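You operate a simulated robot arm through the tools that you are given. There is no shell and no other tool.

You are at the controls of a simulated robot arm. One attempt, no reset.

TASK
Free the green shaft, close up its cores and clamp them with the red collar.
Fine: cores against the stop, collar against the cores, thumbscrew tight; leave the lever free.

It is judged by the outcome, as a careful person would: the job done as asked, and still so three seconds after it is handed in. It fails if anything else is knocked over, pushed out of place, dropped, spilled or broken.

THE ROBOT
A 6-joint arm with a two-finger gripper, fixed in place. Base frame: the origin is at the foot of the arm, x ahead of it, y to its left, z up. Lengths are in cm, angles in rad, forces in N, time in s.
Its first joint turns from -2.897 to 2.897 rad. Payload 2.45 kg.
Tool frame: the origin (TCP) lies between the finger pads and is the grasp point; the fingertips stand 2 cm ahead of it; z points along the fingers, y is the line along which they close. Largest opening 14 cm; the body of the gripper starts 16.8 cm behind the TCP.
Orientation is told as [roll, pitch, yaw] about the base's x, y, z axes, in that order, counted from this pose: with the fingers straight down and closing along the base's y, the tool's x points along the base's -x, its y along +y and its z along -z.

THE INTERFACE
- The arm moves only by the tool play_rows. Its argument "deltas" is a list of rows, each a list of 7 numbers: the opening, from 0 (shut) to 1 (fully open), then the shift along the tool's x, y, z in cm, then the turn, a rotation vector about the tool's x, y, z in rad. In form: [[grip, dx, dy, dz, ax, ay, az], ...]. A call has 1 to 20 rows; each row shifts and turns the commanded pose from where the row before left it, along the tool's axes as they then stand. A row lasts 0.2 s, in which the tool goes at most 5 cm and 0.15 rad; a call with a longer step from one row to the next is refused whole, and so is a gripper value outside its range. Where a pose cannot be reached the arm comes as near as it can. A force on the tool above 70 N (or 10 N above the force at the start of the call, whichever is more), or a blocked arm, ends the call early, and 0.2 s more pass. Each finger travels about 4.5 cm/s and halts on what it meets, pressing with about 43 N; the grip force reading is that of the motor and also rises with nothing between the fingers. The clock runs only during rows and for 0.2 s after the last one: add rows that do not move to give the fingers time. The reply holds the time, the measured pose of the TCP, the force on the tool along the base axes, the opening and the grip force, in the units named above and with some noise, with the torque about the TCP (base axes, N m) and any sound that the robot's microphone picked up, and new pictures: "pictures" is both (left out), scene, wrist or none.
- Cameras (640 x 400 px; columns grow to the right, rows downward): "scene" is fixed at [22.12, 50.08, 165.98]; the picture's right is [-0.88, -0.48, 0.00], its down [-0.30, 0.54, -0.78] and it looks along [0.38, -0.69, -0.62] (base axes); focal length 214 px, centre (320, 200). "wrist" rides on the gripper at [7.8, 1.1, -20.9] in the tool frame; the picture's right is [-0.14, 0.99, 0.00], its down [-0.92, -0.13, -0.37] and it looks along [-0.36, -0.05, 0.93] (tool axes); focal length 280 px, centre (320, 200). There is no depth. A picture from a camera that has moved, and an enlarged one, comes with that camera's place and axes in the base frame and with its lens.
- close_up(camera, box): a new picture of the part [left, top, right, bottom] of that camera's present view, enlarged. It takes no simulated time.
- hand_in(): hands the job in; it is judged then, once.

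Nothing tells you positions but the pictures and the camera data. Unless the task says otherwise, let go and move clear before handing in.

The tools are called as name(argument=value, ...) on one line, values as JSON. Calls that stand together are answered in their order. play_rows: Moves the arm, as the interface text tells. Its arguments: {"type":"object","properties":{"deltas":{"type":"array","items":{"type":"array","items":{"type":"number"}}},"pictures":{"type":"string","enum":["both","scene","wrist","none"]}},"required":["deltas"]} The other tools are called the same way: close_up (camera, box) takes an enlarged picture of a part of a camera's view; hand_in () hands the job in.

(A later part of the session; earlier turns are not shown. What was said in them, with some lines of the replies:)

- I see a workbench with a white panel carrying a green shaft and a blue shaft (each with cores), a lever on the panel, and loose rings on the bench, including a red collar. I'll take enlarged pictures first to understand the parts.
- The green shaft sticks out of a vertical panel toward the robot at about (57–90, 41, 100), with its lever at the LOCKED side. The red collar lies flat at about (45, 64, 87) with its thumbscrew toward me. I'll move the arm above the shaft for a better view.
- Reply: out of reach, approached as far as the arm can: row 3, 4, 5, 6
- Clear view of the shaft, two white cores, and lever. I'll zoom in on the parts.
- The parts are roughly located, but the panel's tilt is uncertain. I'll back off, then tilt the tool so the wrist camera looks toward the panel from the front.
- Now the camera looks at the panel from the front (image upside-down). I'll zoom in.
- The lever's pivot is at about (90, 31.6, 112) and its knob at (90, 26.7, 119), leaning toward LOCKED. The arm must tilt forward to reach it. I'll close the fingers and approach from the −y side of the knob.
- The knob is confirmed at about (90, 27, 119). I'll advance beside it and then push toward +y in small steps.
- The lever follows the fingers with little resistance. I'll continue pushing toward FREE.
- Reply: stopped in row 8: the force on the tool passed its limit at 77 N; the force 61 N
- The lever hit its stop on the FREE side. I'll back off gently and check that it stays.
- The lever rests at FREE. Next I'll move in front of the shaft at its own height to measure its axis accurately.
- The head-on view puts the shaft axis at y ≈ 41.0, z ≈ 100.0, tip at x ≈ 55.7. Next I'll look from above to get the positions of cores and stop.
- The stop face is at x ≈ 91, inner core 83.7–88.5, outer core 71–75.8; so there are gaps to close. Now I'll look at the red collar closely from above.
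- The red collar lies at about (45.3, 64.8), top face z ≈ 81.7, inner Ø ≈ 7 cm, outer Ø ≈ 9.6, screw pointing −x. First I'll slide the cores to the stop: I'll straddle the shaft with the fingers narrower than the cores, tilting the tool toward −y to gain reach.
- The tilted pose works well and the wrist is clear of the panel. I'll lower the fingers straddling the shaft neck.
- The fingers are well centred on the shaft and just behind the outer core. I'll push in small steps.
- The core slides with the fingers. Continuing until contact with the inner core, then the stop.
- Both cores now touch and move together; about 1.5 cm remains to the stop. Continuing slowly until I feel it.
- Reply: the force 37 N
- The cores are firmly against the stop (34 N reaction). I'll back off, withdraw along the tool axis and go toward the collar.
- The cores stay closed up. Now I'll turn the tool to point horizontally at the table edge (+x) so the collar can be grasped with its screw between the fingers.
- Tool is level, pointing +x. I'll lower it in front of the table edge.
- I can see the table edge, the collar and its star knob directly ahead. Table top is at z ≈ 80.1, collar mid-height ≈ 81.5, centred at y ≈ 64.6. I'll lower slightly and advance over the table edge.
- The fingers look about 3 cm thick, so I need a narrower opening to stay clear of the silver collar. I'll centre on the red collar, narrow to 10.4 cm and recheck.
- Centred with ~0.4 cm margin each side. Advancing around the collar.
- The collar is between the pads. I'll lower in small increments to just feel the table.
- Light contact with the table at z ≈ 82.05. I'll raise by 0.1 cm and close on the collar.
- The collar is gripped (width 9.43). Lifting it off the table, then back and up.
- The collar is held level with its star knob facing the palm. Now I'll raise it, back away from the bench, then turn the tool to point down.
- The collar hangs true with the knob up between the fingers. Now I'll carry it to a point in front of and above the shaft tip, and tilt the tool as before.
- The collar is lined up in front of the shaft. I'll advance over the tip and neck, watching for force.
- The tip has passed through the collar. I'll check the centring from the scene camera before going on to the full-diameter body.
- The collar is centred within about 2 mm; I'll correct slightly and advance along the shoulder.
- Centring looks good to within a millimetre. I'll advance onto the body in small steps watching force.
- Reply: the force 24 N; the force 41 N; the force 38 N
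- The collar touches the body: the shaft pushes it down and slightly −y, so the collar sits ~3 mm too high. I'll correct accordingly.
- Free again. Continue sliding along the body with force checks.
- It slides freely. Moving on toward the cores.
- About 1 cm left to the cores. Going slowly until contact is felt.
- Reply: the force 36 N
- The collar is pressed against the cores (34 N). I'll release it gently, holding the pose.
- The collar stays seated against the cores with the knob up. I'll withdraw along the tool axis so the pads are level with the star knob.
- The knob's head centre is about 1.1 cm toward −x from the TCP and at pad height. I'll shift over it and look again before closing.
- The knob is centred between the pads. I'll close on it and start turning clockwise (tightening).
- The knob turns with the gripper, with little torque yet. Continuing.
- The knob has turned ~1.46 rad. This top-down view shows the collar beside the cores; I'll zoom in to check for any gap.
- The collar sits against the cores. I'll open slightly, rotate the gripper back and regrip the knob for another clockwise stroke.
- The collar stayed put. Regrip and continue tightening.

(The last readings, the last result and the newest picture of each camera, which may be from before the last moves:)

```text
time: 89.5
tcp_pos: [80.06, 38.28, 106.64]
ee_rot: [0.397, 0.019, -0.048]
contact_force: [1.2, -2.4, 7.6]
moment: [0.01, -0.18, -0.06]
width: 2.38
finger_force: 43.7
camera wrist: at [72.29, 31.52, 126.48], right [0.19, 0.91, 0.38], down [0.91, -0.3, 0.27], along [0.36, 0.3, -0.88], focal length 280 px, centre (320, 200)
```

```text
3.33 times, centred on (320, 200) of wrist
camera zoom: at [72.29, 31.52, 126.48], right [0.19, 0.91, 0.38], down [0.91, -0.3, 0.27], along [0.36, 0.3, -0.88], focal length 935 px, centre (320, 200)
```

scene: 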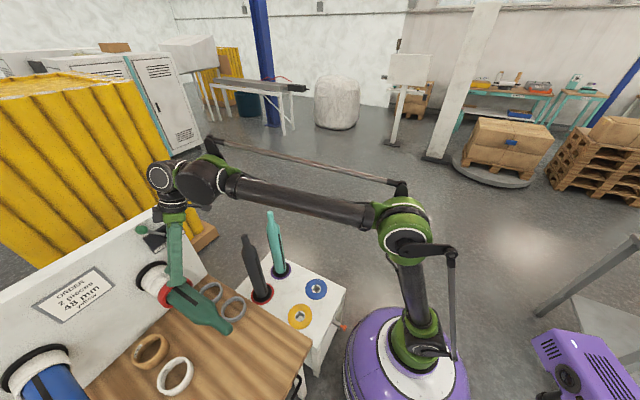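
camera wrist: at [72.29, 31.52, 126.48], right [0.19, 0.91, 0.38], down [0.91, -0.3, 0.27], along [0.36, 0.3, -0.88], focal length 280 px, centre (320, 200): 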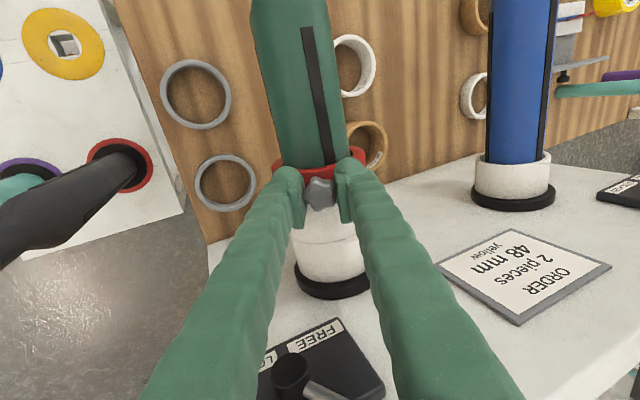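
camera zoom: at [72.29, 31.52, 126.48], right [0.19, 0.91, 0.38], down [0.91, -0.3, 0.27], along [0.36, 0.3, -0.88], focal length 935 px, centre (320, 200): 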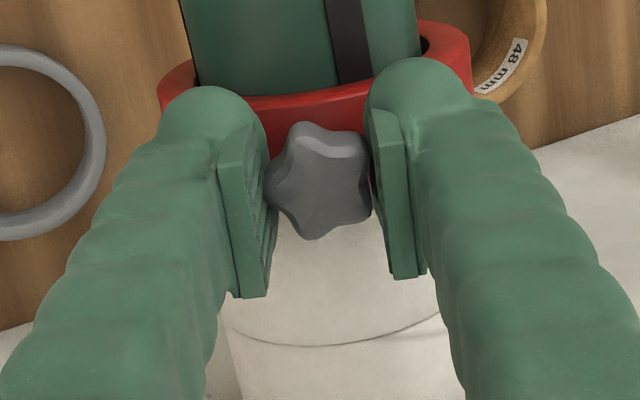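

play_rows(deltas=[[0, 0, 0, 0, 0, 0, 0.12], [0, 0, 0, 0, 0, 0, 0.12], [0, 0, 0, 0, 0, 0, 0.12], [0, 0, 0, 0, 0, 0, 0.12], [0, 0, 0, 0, 0, 0, 0.12], [0, 0, 0, 0, 0, 0, 0.12]], pictures="none")

play_rows(deltas=[[0, 0, 0, 0, 0, 0, 0.12], [0, 0, 0, 0, 0, 0, 0.12], [0, 0, 0, 0, 0, 0, 0.12], [0, 0, 0, 0, 0, 0, 0.12], [0, 0, 0, 0, 0, 0, 0.12], [0, 0, 0, 0, 0, 0, 0.12]], pictures="both")

close_up(camera="wrist", box=[250, 140, 390, 260])

close_up(camera="scene", box=[140, 240, 220, 310])

```text
time: 90.9
tcp_pos: [80.01, 38.42, 106.69]
ee_rot: [0.291, 0.272, -0.729]
contact_force: [-0.7, -6.3, 1.2]
moment: [-0.27, -0.49, 0.55]
width: 2.38
finger_force: 43.4
```

```text
time: 92.3
tcp_pos: [79.95, 38.49, 106.66]
ee_rot: [0.034, 0.394, -1.484]
contact_force: [-2.1, -3.0, 4.1]
moment: [-0.06, -0.18, 0.54]
width: 2.4
finger_force: 43.1
camera wrist: at [80.46, 37.53, 128.96], right [1.0, -0.05, -0.02], down [-0.05, -1.0, -0.02], along [-0.02, 0.02, -1.0], focal length 280 px, centre (320, 200)
```

scene: 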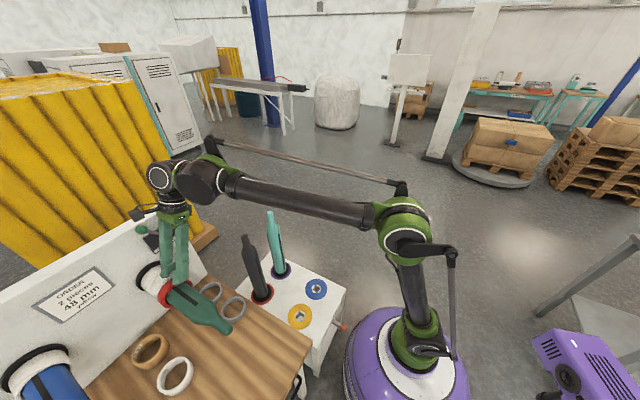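
wrist: 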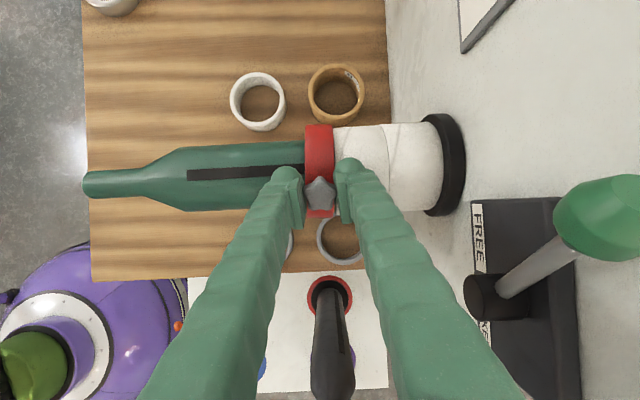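

```text
3.33 times, centred on (320, 200) of wrist
camera zoom: at [80.46, 37.53, 128.96], right [1.0, -0.05, -0.02], down [-0.05, -1.0, -0.02], along [-0.02, 0.02, -1.0], focal length 935 px, centre (320, 200)
```

zoom: 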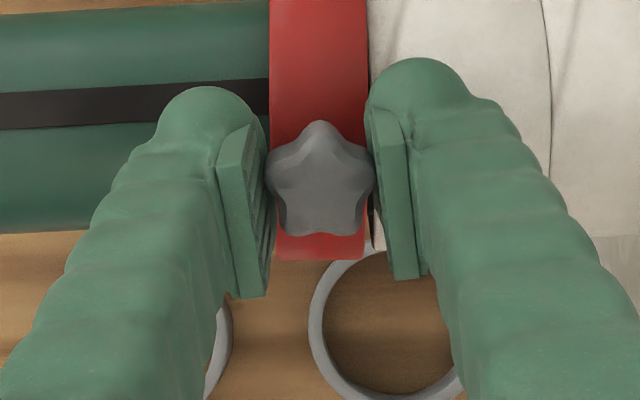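

```text
5.71 times, centred on (180, 275) of scene
camera zoom: at [22.12, 50.08, 165.98], right [-0.88, -0.48, 0.0], down [-0.3, 0.54, -0.78], along [0.38, -0.69, -0.62], focal length 1226 px, centre (1120, -229)
```

zoom: 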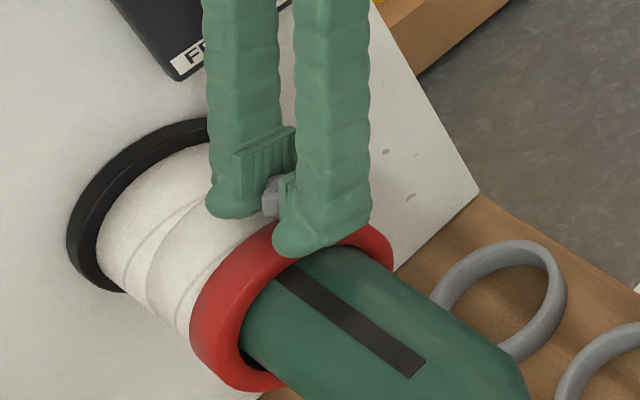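

Now there is a clear resisting torque (~0.6–0.7 N·m) and the knob slipped in the pads, so the screw is biting. I'll regrip and verify that it is truly tight.

play_rows(deltas=[[0.15, 0, 0, 0, 0, 0, 0], [0.3, 0, 0, 0, 0, 0, 0], [0.3, 0, 0, 0, 0, 0, -0.14], [0.3, 0, 0, 0, 0, 0, -0.14], [0.3, 0, 0, 0, 0, 0, -0.14], [0.3, 0, 0, 0, 0, 0, -0.14], [0.3, 0, 0, 0, 0, 0, -0.14], [0.3, 0, 0, 0, 0, 0, -0.14], [0.3, 0, 0, 0, 0, 0, -0.14], [0.3, 0, 0, 0, 0, 0, -0.14], [0.3, 0, 0, 0, 0, 0, -0.14], [0.3, 0, 0, 0, 0, 0, -0.14], [0.3, 0, 0, 0, 0, 0, 0]], pictures="both")

close_up(camera="wrist", box=[250, 140, 390, 260])

close_up(camera="scene", box=[140, 240, 220, 310])

```text
time: 95.1
tcp_pos: [80.06, 38.47, 106.69]
ee_rot: [0.395, 0.036, -0.081]
contact_force: [1.0, -0.7, 0.5]
moment: [-0.03, 0.0, 0.03]
width: 4.19
finger_force: 0.0
camera wrist: at [72.35, 31.87, 126.58], right [0.22, 0.9, 0.38], down [0.91, -0.33, 0.26], along [0.36, 0.28, -0.89], focal length 280 px, centre (320, 200)
```

scene: 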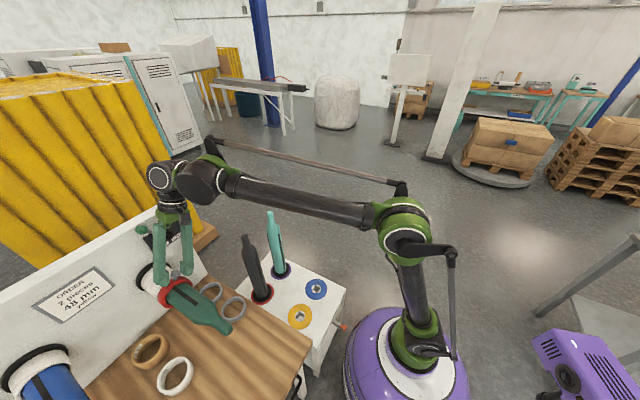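
wrist: 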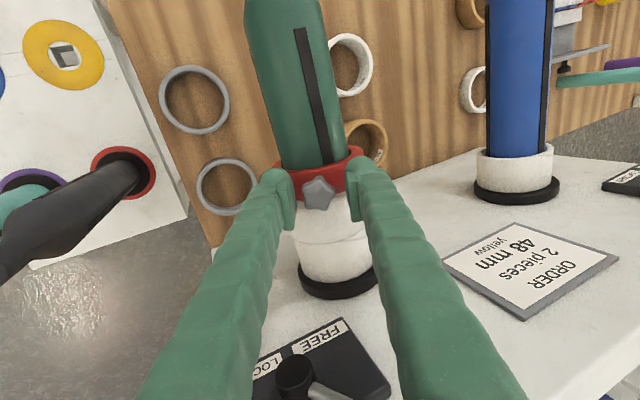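

```text
3.33 times, centred on (320, 200) of wrist
camera zoom: at [72.35, 31.87, 126.58], right [0.22, 0.9, 0.38], down [0.91, -0.33, 0.26], along [0.36, 0.28, -0.89], focal length 935 px, centre (320, 200)
```

zoom: 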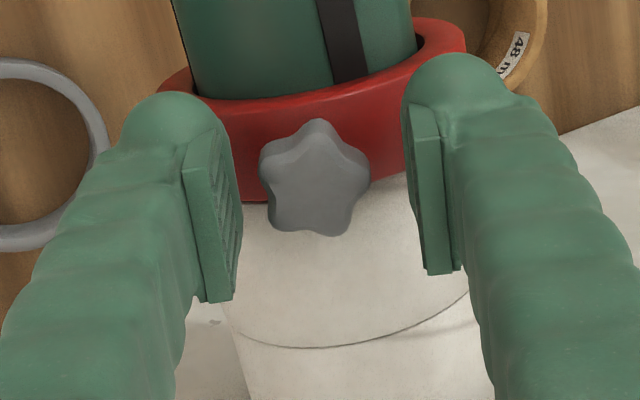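

```text
5.71 times, centred on (180, 275) of scene
camera zoom: at [22.12, 50.08, 165.98], right [-0.88, -0.48, 0.0], down [-0.3, 0.54, -0.78], along [0.38, -0.69, -0.62], focal length 1226 px, centre (1120, -229)
```

zoom: 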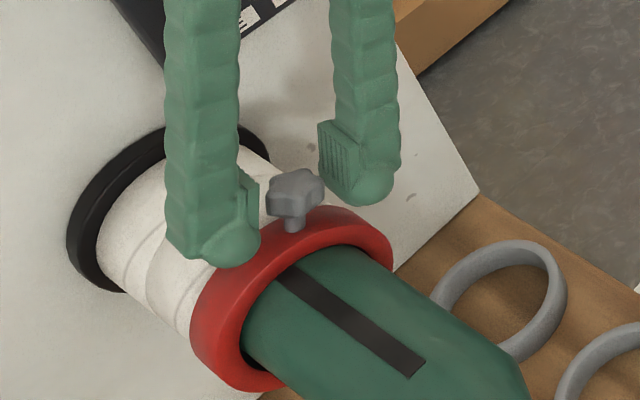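

play_rows(deltas=[[0.1, 0, 0, 0, 0, 0, 0], [0, 0, 0, 0, 0, 0, 0], [0, 0, 0, 0, 0, 0, 0], [0, 0, 0, 0, 0, 0, 0]], pictures="none")

play_rows(deltas=[[0, 0, 0, 0, 0, 0, 0.08], [0, 0, 0, 0, 0, 0, 0.08]], pictures="none")

play_rows(deltas=[[0, 0, 0, 0, 0, 0, 0.08], [0, 0, 0, 0, 0, 0, 0.08]], pictures="wrist")

close_up(camera="wrist", box=[250, 140, 390, 260])

```text
time: 96.1
tcp_pos: [80.09, 38.32, 106.61]
ee_rot: [0.394, 0.033, -0.082]
contact_force: [0.8, -0.6, -0.8]
moment: [-0.02, -0.02, -0.02]
width: 2.38
finger_force: 43.0
```

```text
time: 96.7
tcp_pos: [80.09, 38.32, 106.76]
ee_rot: [0.384, 0.096, -0.231]
contact_force: [0.5, 0.3, -1.9]
moment: [-0.07, -0.35, 0.46]
width: 2.44
finger_force: 42.9
```

```text
time: 97.3
tcp_pos: [80.08, 38.44, 106.64]
ee_rot: [0.365, 0.154, -0.381]
contact_force: [-0.3, -1.2, -0.4]
moment: [-0.09, -0.21, 0.31]
width: 2.44
finger_force: 43.0
camera wrist: at [73.32, 34.0, 127.49], right [0.52, 0.79, 0.33], down [0.79, -0.59, 0.15], along [0.31, 0.18, -0.93], focal length 280 px, centre (320, 200)
```

wrist: 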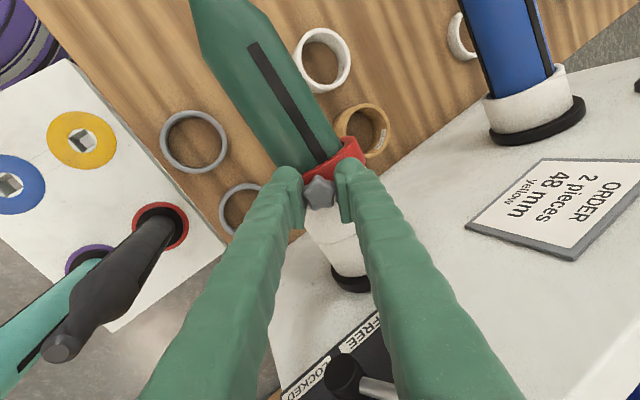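

```text
3.33 times, centred on (320, 200) of wrist
camera zoom: at [73.32, 34.0, 127.49], right [0.52, 0.79, 0.33], down [0.79, -0.59, 0.15], along [0.31, 0.18, -0.93], focal length 935 px, centre (320, 200)
```

zoom: 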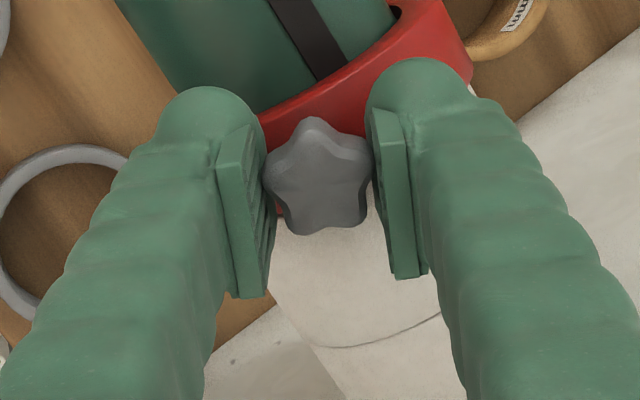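

The pads now slip around the knob while it stays fixed, so it is tight at this torque. For certainty I'll regrip at the better lobe orientation and try once more.

play_rows(deltas=[[0.15, 0, 0, 0, 0, 0, 0], [0.3, 0, 0, 0, 0, 0, 0], [0.3, 0, 0, 0, 0, 0, -0.13], [0.3, 0, 0, 0, 0, 0, -0.13], [0.3, 0, 0, 0, 0, 0, -0.13], [0.3, 0, 0, 0, 0, 0, -0.13], [0.3, 0, 0, 0, 0, 0, -0.13], [0.1, 0, 0, 0, 0, 0, 0], [0, 0, 0, 0, 0, 0, 0], [0, 0, 0, 0, 0, 0, 0], [0, 0, 0, 0, 0, 0, 0]], pictures="wrist")

close_up(camera="wrist", box=[250, 140, 390, 260])

play_rows(deltas=[[0, 0, 0, 0, 0, 0, 0.08], [0, 0, 0, 0, 0, 0, 0.08]], pictures="none")

play_rows(deltas=[[0, 0, 0, 0, 0, 0, 0.08], [0, 0, 0, 0, 0, 0, 0.08]], pictures="none")

close_up(camera="wrist", box=[250, 140, 390, 260])

```text
time: 99.7
tcp_pos: [80.04, 38.36, 106.8]
ee_rot: [0.386, -0.093, 0.223]
contact_force: [-0.5, -0.6, 0.5]
moment: [-0.02, 0.04, -0.05]
width: 2.43
finger_force: 42.7
camera wrist: at [72.23, 29.46, 125.63], right [-0.1, 0.92, 0.38], down [0.92, -0.05, 0.38], along [0.37, 0.39, -0.84], focal length 280 px, centre (320, 200)
```

wrist: 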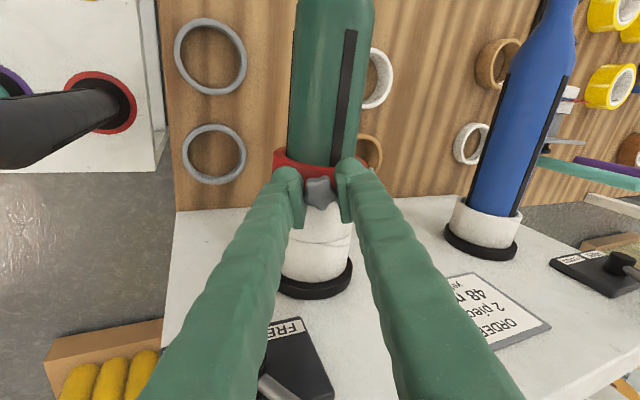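

```text
3.33 times, centred on (320, 200) of wrist
camera zoom: at [72.23, 29.46, 125.63], right [-0.1, 0.92, 0.38], down [0.92, -0.05, 0.38], along [0.37, 0.39, -0.84], focal length 935 px, centre (320, 200)
```

zoom: 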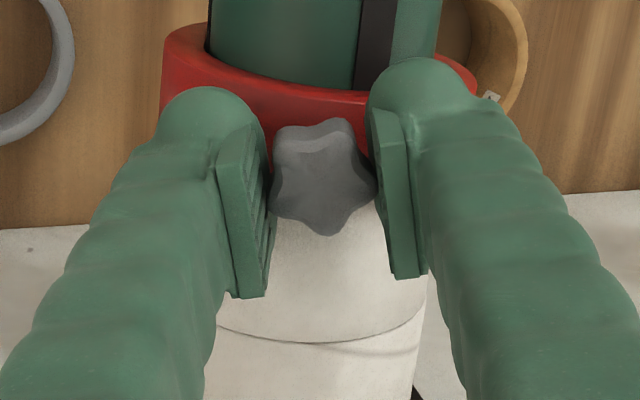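

```text
time: 100.3
tcp_pos: [80.12, 38.28, 106.8]
ee_rot: [0.395, -0.032, 0.076]
contact_force: [2.4, -2.7, 5.8]
moment: [-0.03, -0.18, 0.18]
width: 2.42
finger_force: 43.4
```

```text
time: 100.9
tcp_pos: [79.93, 38.31, 106.7]
ee_rot: [0.394, 0.033, -0.074]
contact_force: [0.9, -2.1, 2.5]
moment: [-0.09, -0.33, 0.47]
width: 2.35
finger_force: 43.0
```

```text
3.33 times, centred on (320, 200) of wrist
camera zoom: at [72.3, 31.79, 126.55], right [0.22, 0.9, 0.38], down [0.91, -0.33, 0.26], along [0.36, 0.29, -0.89], focal length 935 px, centre (320, 200)
```

zoom: 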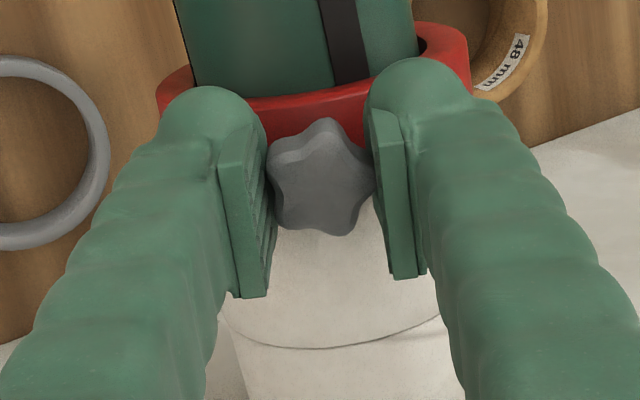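

The torque holds at ~0.56 N·m with the pads slipping; the screw is tight. I'll do a tiny tug (1 mm) along −x to confirm the collar is clamped.

play_rows(deltas=[[0, 0.1, 0, 0, 0, 0, 0], [0, 0, 0, 0, 0, 0, 0]], pictures="none")

play_rows(deltas=[[0, -0.1, 0, 0, 0, 0, 0], [0, 0, 0, 0, 0, 0, 0]], pictures="wrist")

```text
time: 101.5
tcp_pos: [80.03, 38.39, 106.59]
ee_rot: [0.395, 0.031, -0.074]
contact_force: [13.8, -2.6, 11.6]
moment: [0.12, -0.97, -0.12]
width: 2.36
finger_force: 43.1
```

```text
time: 102.1
tcp_pos: [79.93, 38.3, 106.62]
ee_rot: [0.394, 0.032, -0.072]
contact_force: [8.6, -0.4, 10.5]
moment: [0.11, -0.6, -0.07]
width: 2.41
finger_force: 42.8
camera wrist: at [72.27, 31.74, 126.53], right [0.21, 0.9, 0.38], down [0.91, -0.33, 0.26], along [0.36, 0.29, -0.89], focal length 280 px, centre (320, 200)
```

wrist: 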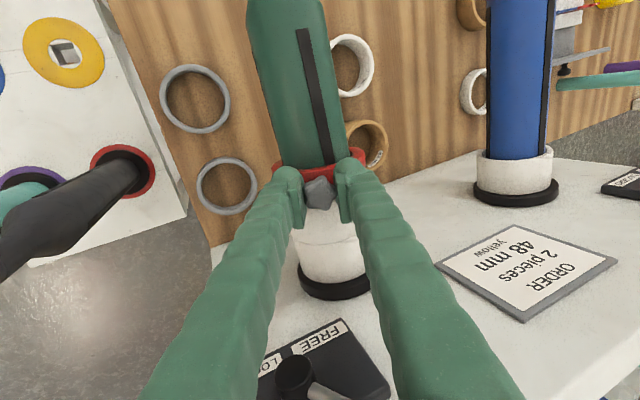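

The tug met a firm 14 N: the collar is clamped. I'll release the knob, withdraw and inspect.

play_rows(deltas=[[0.2, 0, 0, 0, 0, 0, 0], [0.35, 0, 0, 0, 0, 0, 0], [0.35, 0, 0, 0, 0, 0, 0], [0.35, 0, 0, -2, 0, 0, 0], [0.35, 0, 0, -4, 0, 0, 0], [0.35, 0, 0, -4, 0, 0, 0], [0.5, 0, 0, 0, 0, 0, -0.08], [0.5, 0, 0, 0, 0, 0, 0]])

close_up(camera="scene", box=[110, 190, 250, 330])

close_up(camera="wrist", box=[240, 60, 420, 220])

```text
time: 103.9
tcp_pos: [80.03, 34.21, 115.63]
ee_rot: [0.396, 0.0, 0.002]
contact_force: [0.5, 0.4, -0.7]
moment: [0.01, 0.01, 0.0]
width: 7.0
finger_force: 0.1
camera wrist: at [72.34, 27.05, 135.37], right [0.14, 0.91, 0.38], down [0.92, -0.26, 0.29], along [0.36, 0.31, -0.88], focal length 280 px, centre (320, 200)
```

scene: 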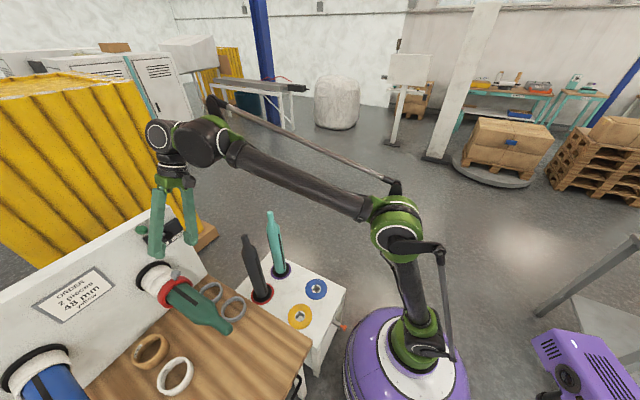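
wrist: 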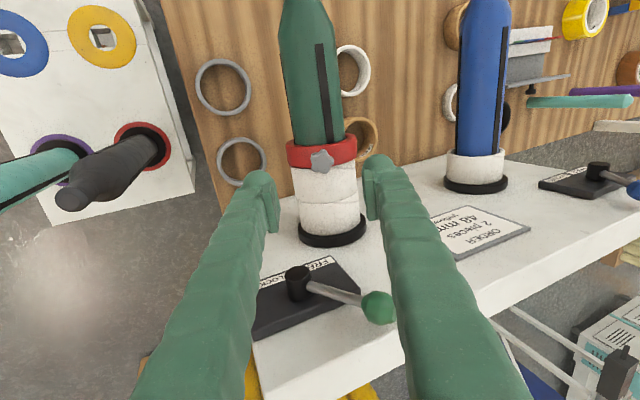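

```text
2.86 times, centred on (180, 260) of scene
camera zoom: at [22.12, 50.08, 165.98], right [-0.88, -0.48, 0.0], down [-0.3, 0.54, -0.78], along [0.38, -0.69, -0.62], focal length 613 px, centre (720, 29)
```

zoom: 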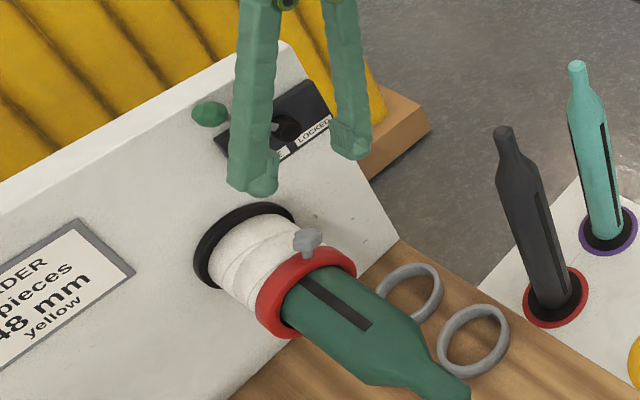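

```text
2.50 times, centred on (330, 140) of wrist
camera zoom: at [72.34, 27.05, 135.37], right [0.14, 0.91, 0.38], down [0.92, -0.26, 0.29], along [0.36, 0.31, -0.88], focal length 701 px, centre (295, 350)
```

zoom: 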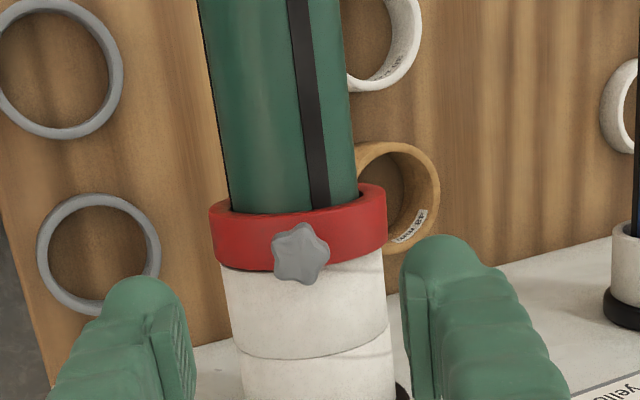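

Everything looks in place with the lever still at FREE. I'll take one more view from directly above to verify there are no gaps.

play_rows(deltas=[[0.5, 2, 0, -1.5, 0, 0, 0], [0.5, 2, 0, -1.5, 0, 0, 0], [0.9, 0, 0, 0, 0, 0, 0.146], [0.9, 0, 0, 0, 0, 0, 0.146], [0.9, 0, 0, 0, 0, 0, 0.146], [0.9, 0, 0, 0, 0, 0, 0.146], [0.9, 0, 0, 0, 0, 0, 0.146], [0.9, 0, 0, 0, 0, 0, 0.146], [0.9, 0, 0, 0, 0, 0, 0.146], [0.9, 0, 0, 0, 0, 0, 0.146], [0.9, 0, 0, 0, 0, 0, 0.146], [0.9, 0, 0, 0, 0, 0, 0.146], [0.9, 0, 0, 0, 0, 0, 0]], pictures="wrist")

close_up(camera="wrist", box=[280, 90, 460, 210])

```text
time: 106.7
tcp_pos: [76.0, 33.34, 118.73]
ee_rot: [0.047, 0.393, -1.45]
contact_force: [0.2, 0.3, 0.6]
moment: [-0.03, 0.0, -0.01]
width: 12.61
finger_force: 0.1
camera wrist: at [76.25, 32.47, 141.01], right [1.0, -0.03, -0.01], down [-0.03, -1.0, -0.02], along [-0.01, 0.02, -1.0], focal length 280 px, centre (320, 200)
```

wrist: 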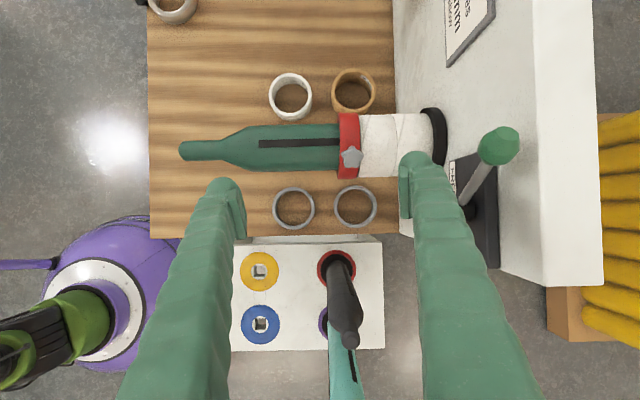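

```text
3.33 times, centred on (370, 150) of wrist
camera zoom: at [76.25, 32.47, 141.01], right [1.0, -0.03, -0.01], down [-0.03, -1.0, -0.02], along [-0.01, 0.02, -1.0], focal length 935 px, centre (153, 367)
```

zoom: 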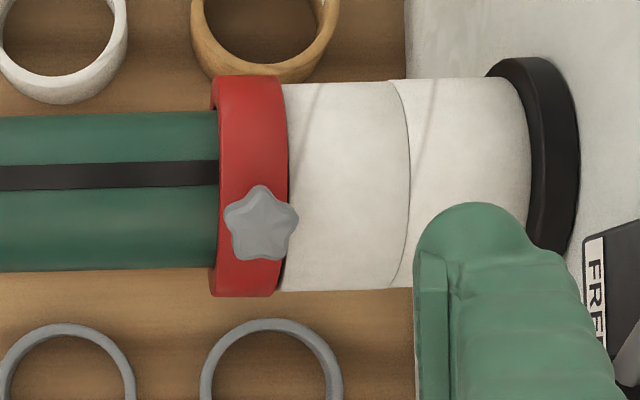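

close_up(camera="wrist", box=[335, 105, 385, 185])

close_up(camera="wrist", box=[380, 95, 460, 185])

close_up(camera="scene", box=[150, 250, 200, 315])

```text
5.00 times, centred on (360, 145) of wrist
camera zoom: at [76.25, 32.47, 141.01], right [1.0, -0.03, -0.01], down [-0.03, -1.0, -0.02], along [-0.01, 0.02, -1.0], focal length 1402 px, centre (120, 475)
```

zoom: 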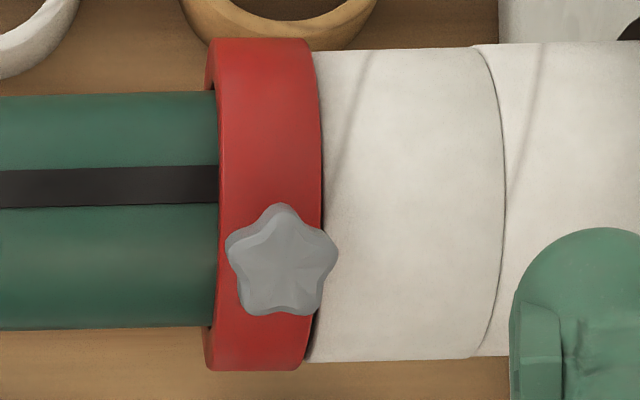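

```text
4.44 times, centred on (420, 140) of wrist
camera zoom: at [76.25, 32.47, 141.01], right [1.0, -0.03, -0.01], down [-0.03, -1.0, -0.02], along [-0.01, 0.02, -1.0], focal length 1246 px, centre (-124, 467)
```

zoom: 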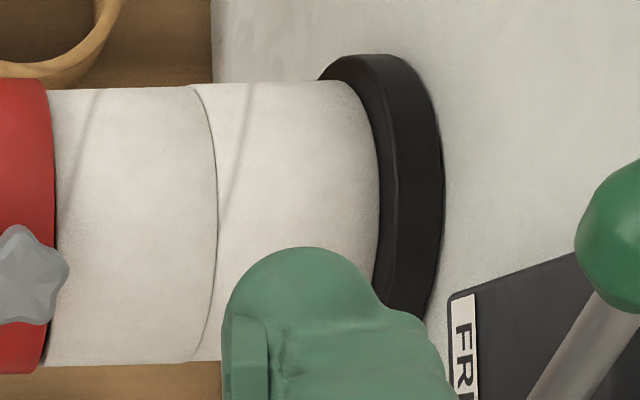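

```text
6.15 times, centred on (175, 282) of scene
camera zoom: at [22.12, 50.08, 165.98], right [-0.88, -0.48, 0.0], down [-0.3, 0.54, -0.78], along [0.38, -0.69, -0.62], focal length 1320 px, centre (1212, -308)
```

zoom: 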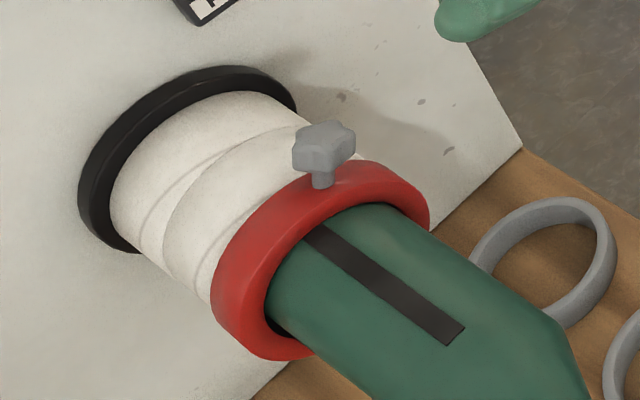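

Cores are tight to the stop and to each other, and the collar sits flush against them. I'll move the arm clear and take a final look at everything.

play_rows(deltas=[[0.9, 0, 0, -3, 0, 0, -0.146], [0.9, 0, 0, -2, 0, 0, -0.146], [0.9, 0, 0, 0, 0, 0, -0.146], [0.9, 0, 0, 0, 0, 0, -0.146], [0.9, 0, 0, 0, 0, 0, -0.146], [0.9, 0, 0, 0, 0, 0, -0.146], [0.9, 0, 0, 0, 0, 0, -0.146], [0.9, 0, 0, 0, 0, 0, -0.146], [0.9, 0, 0, 0, 0, 0, -0.146], [0.9, 0, 0, 0, 0, 0, -0.146], [0.9, 4.5, 0, -1, 0, 0, 0], [0.9, 4.5, 0, -1, 0, 0, 0], [0.9, 4.5, 0, -1, 0, 0, 0], [0.9, 4.5, 0, -1, 0.13, 0, 0], [0.9, 4.5, 0, -1, 0.13, 0, 0], [0.9, 4.5, 0, 0, 0.13, 0, 0], [0.9, 4.5, 0, 0, 0, 0, 0], [0.9, 0, 0, 0, 0, 0, 0]])

close_up(camera="scene", box=[100, 190, 320, 400])

close_up(camera="wrist", box=[220, 60, 640, 300])

```text
time: 110.5
tcp_pos: [44.54, 29.47, 127.82]
ee_rot: [0.004, 0.0, 0.002]
contact_force: [1.1, 0.5, 0.1]
moment: [0.0, 0.0, 0.01]
width: 12.62
finger_force: 0.1
camera wrist: at [36.74, 30.36, 148.76], right [0.14, 0.99, 0.01], down [0.92, -0.13, 0.37], along [0.37, -0.05, -0.93], focal length 280 px, centre (320, 200)
```

scene: 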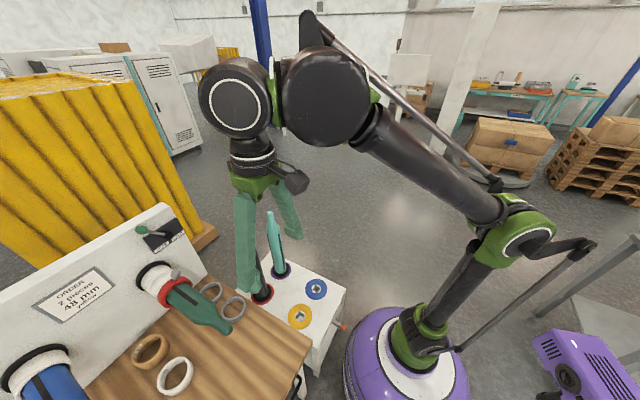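
wrist: 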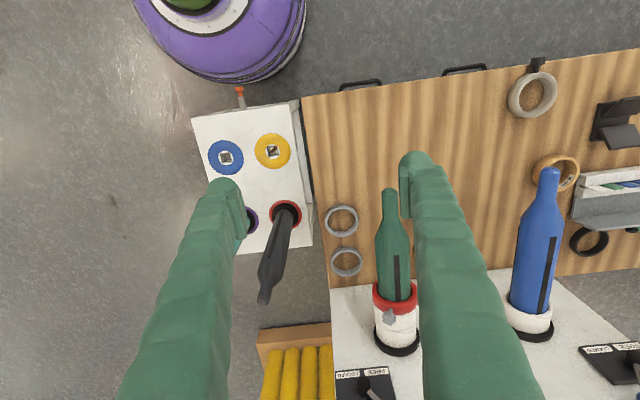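

```text
1.90 times, centred on (210, 295) of scene
camera zoom: at [22.12, 50.08, 165.98], right [-0.88, -0.48, 0.0], down [-0.3, 0.54, -0.78], along [0.38, -0.69, -0.62], focal length 408 px, centre (530, 19)
```

zoom: 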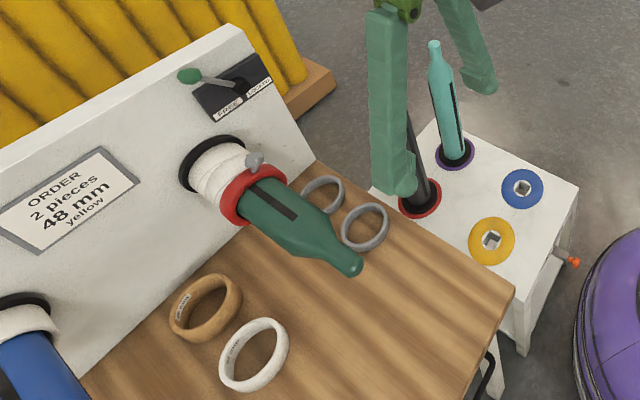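

```text
1.52 times, centred on (430, 180) of wrist
camera zoom: at [36.74, 30.36, 148.76], right [0.14, 0.99, 0.01], down [0.92, -0.13, 0.37], along [0.37, -0.05, -0.93], focal length 427 px, centre (152, 230)
```

zoom: 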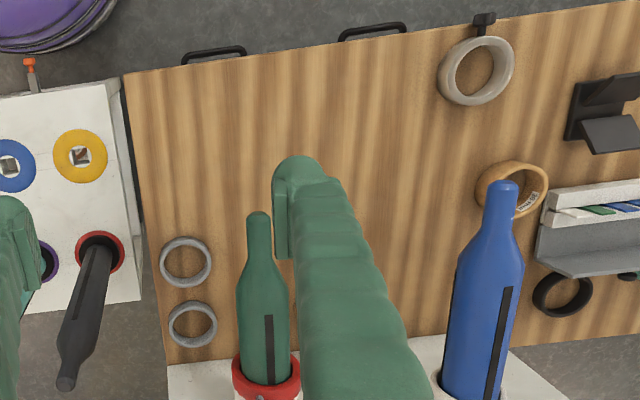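

The lever rests at FREE, both cores are against the stop, and the red collar sits against them with its thumbscrew tight. Nothing else on the bench has moved and the arm is clear, so I'm handing in.

hand_in()

```text
The job is handed in.
```

The green shaft is free, its two cores are closed up, and the red collar clamps them. I've handed the job in.

- **Lever:** I pushed it to its end stop on the FREE side and left it there.
- **Cores:** Both are pushed together against the stop; I felt about 34 N of resistance when they seated.
- **Collar:** It sits against the outer core. From above I could see at most a hairline gap, under about 1 mm.
- **Thumbscrew:** I turned it clockwise until it resisted at about 0.6–0.7 N·m. Beyond that, the gripper pads slipped around the knob. A small tug on the collar met about 14 N, so it is holding.

In the last pictures nothing else on the bench or cart looked moved, and the arm was clear.
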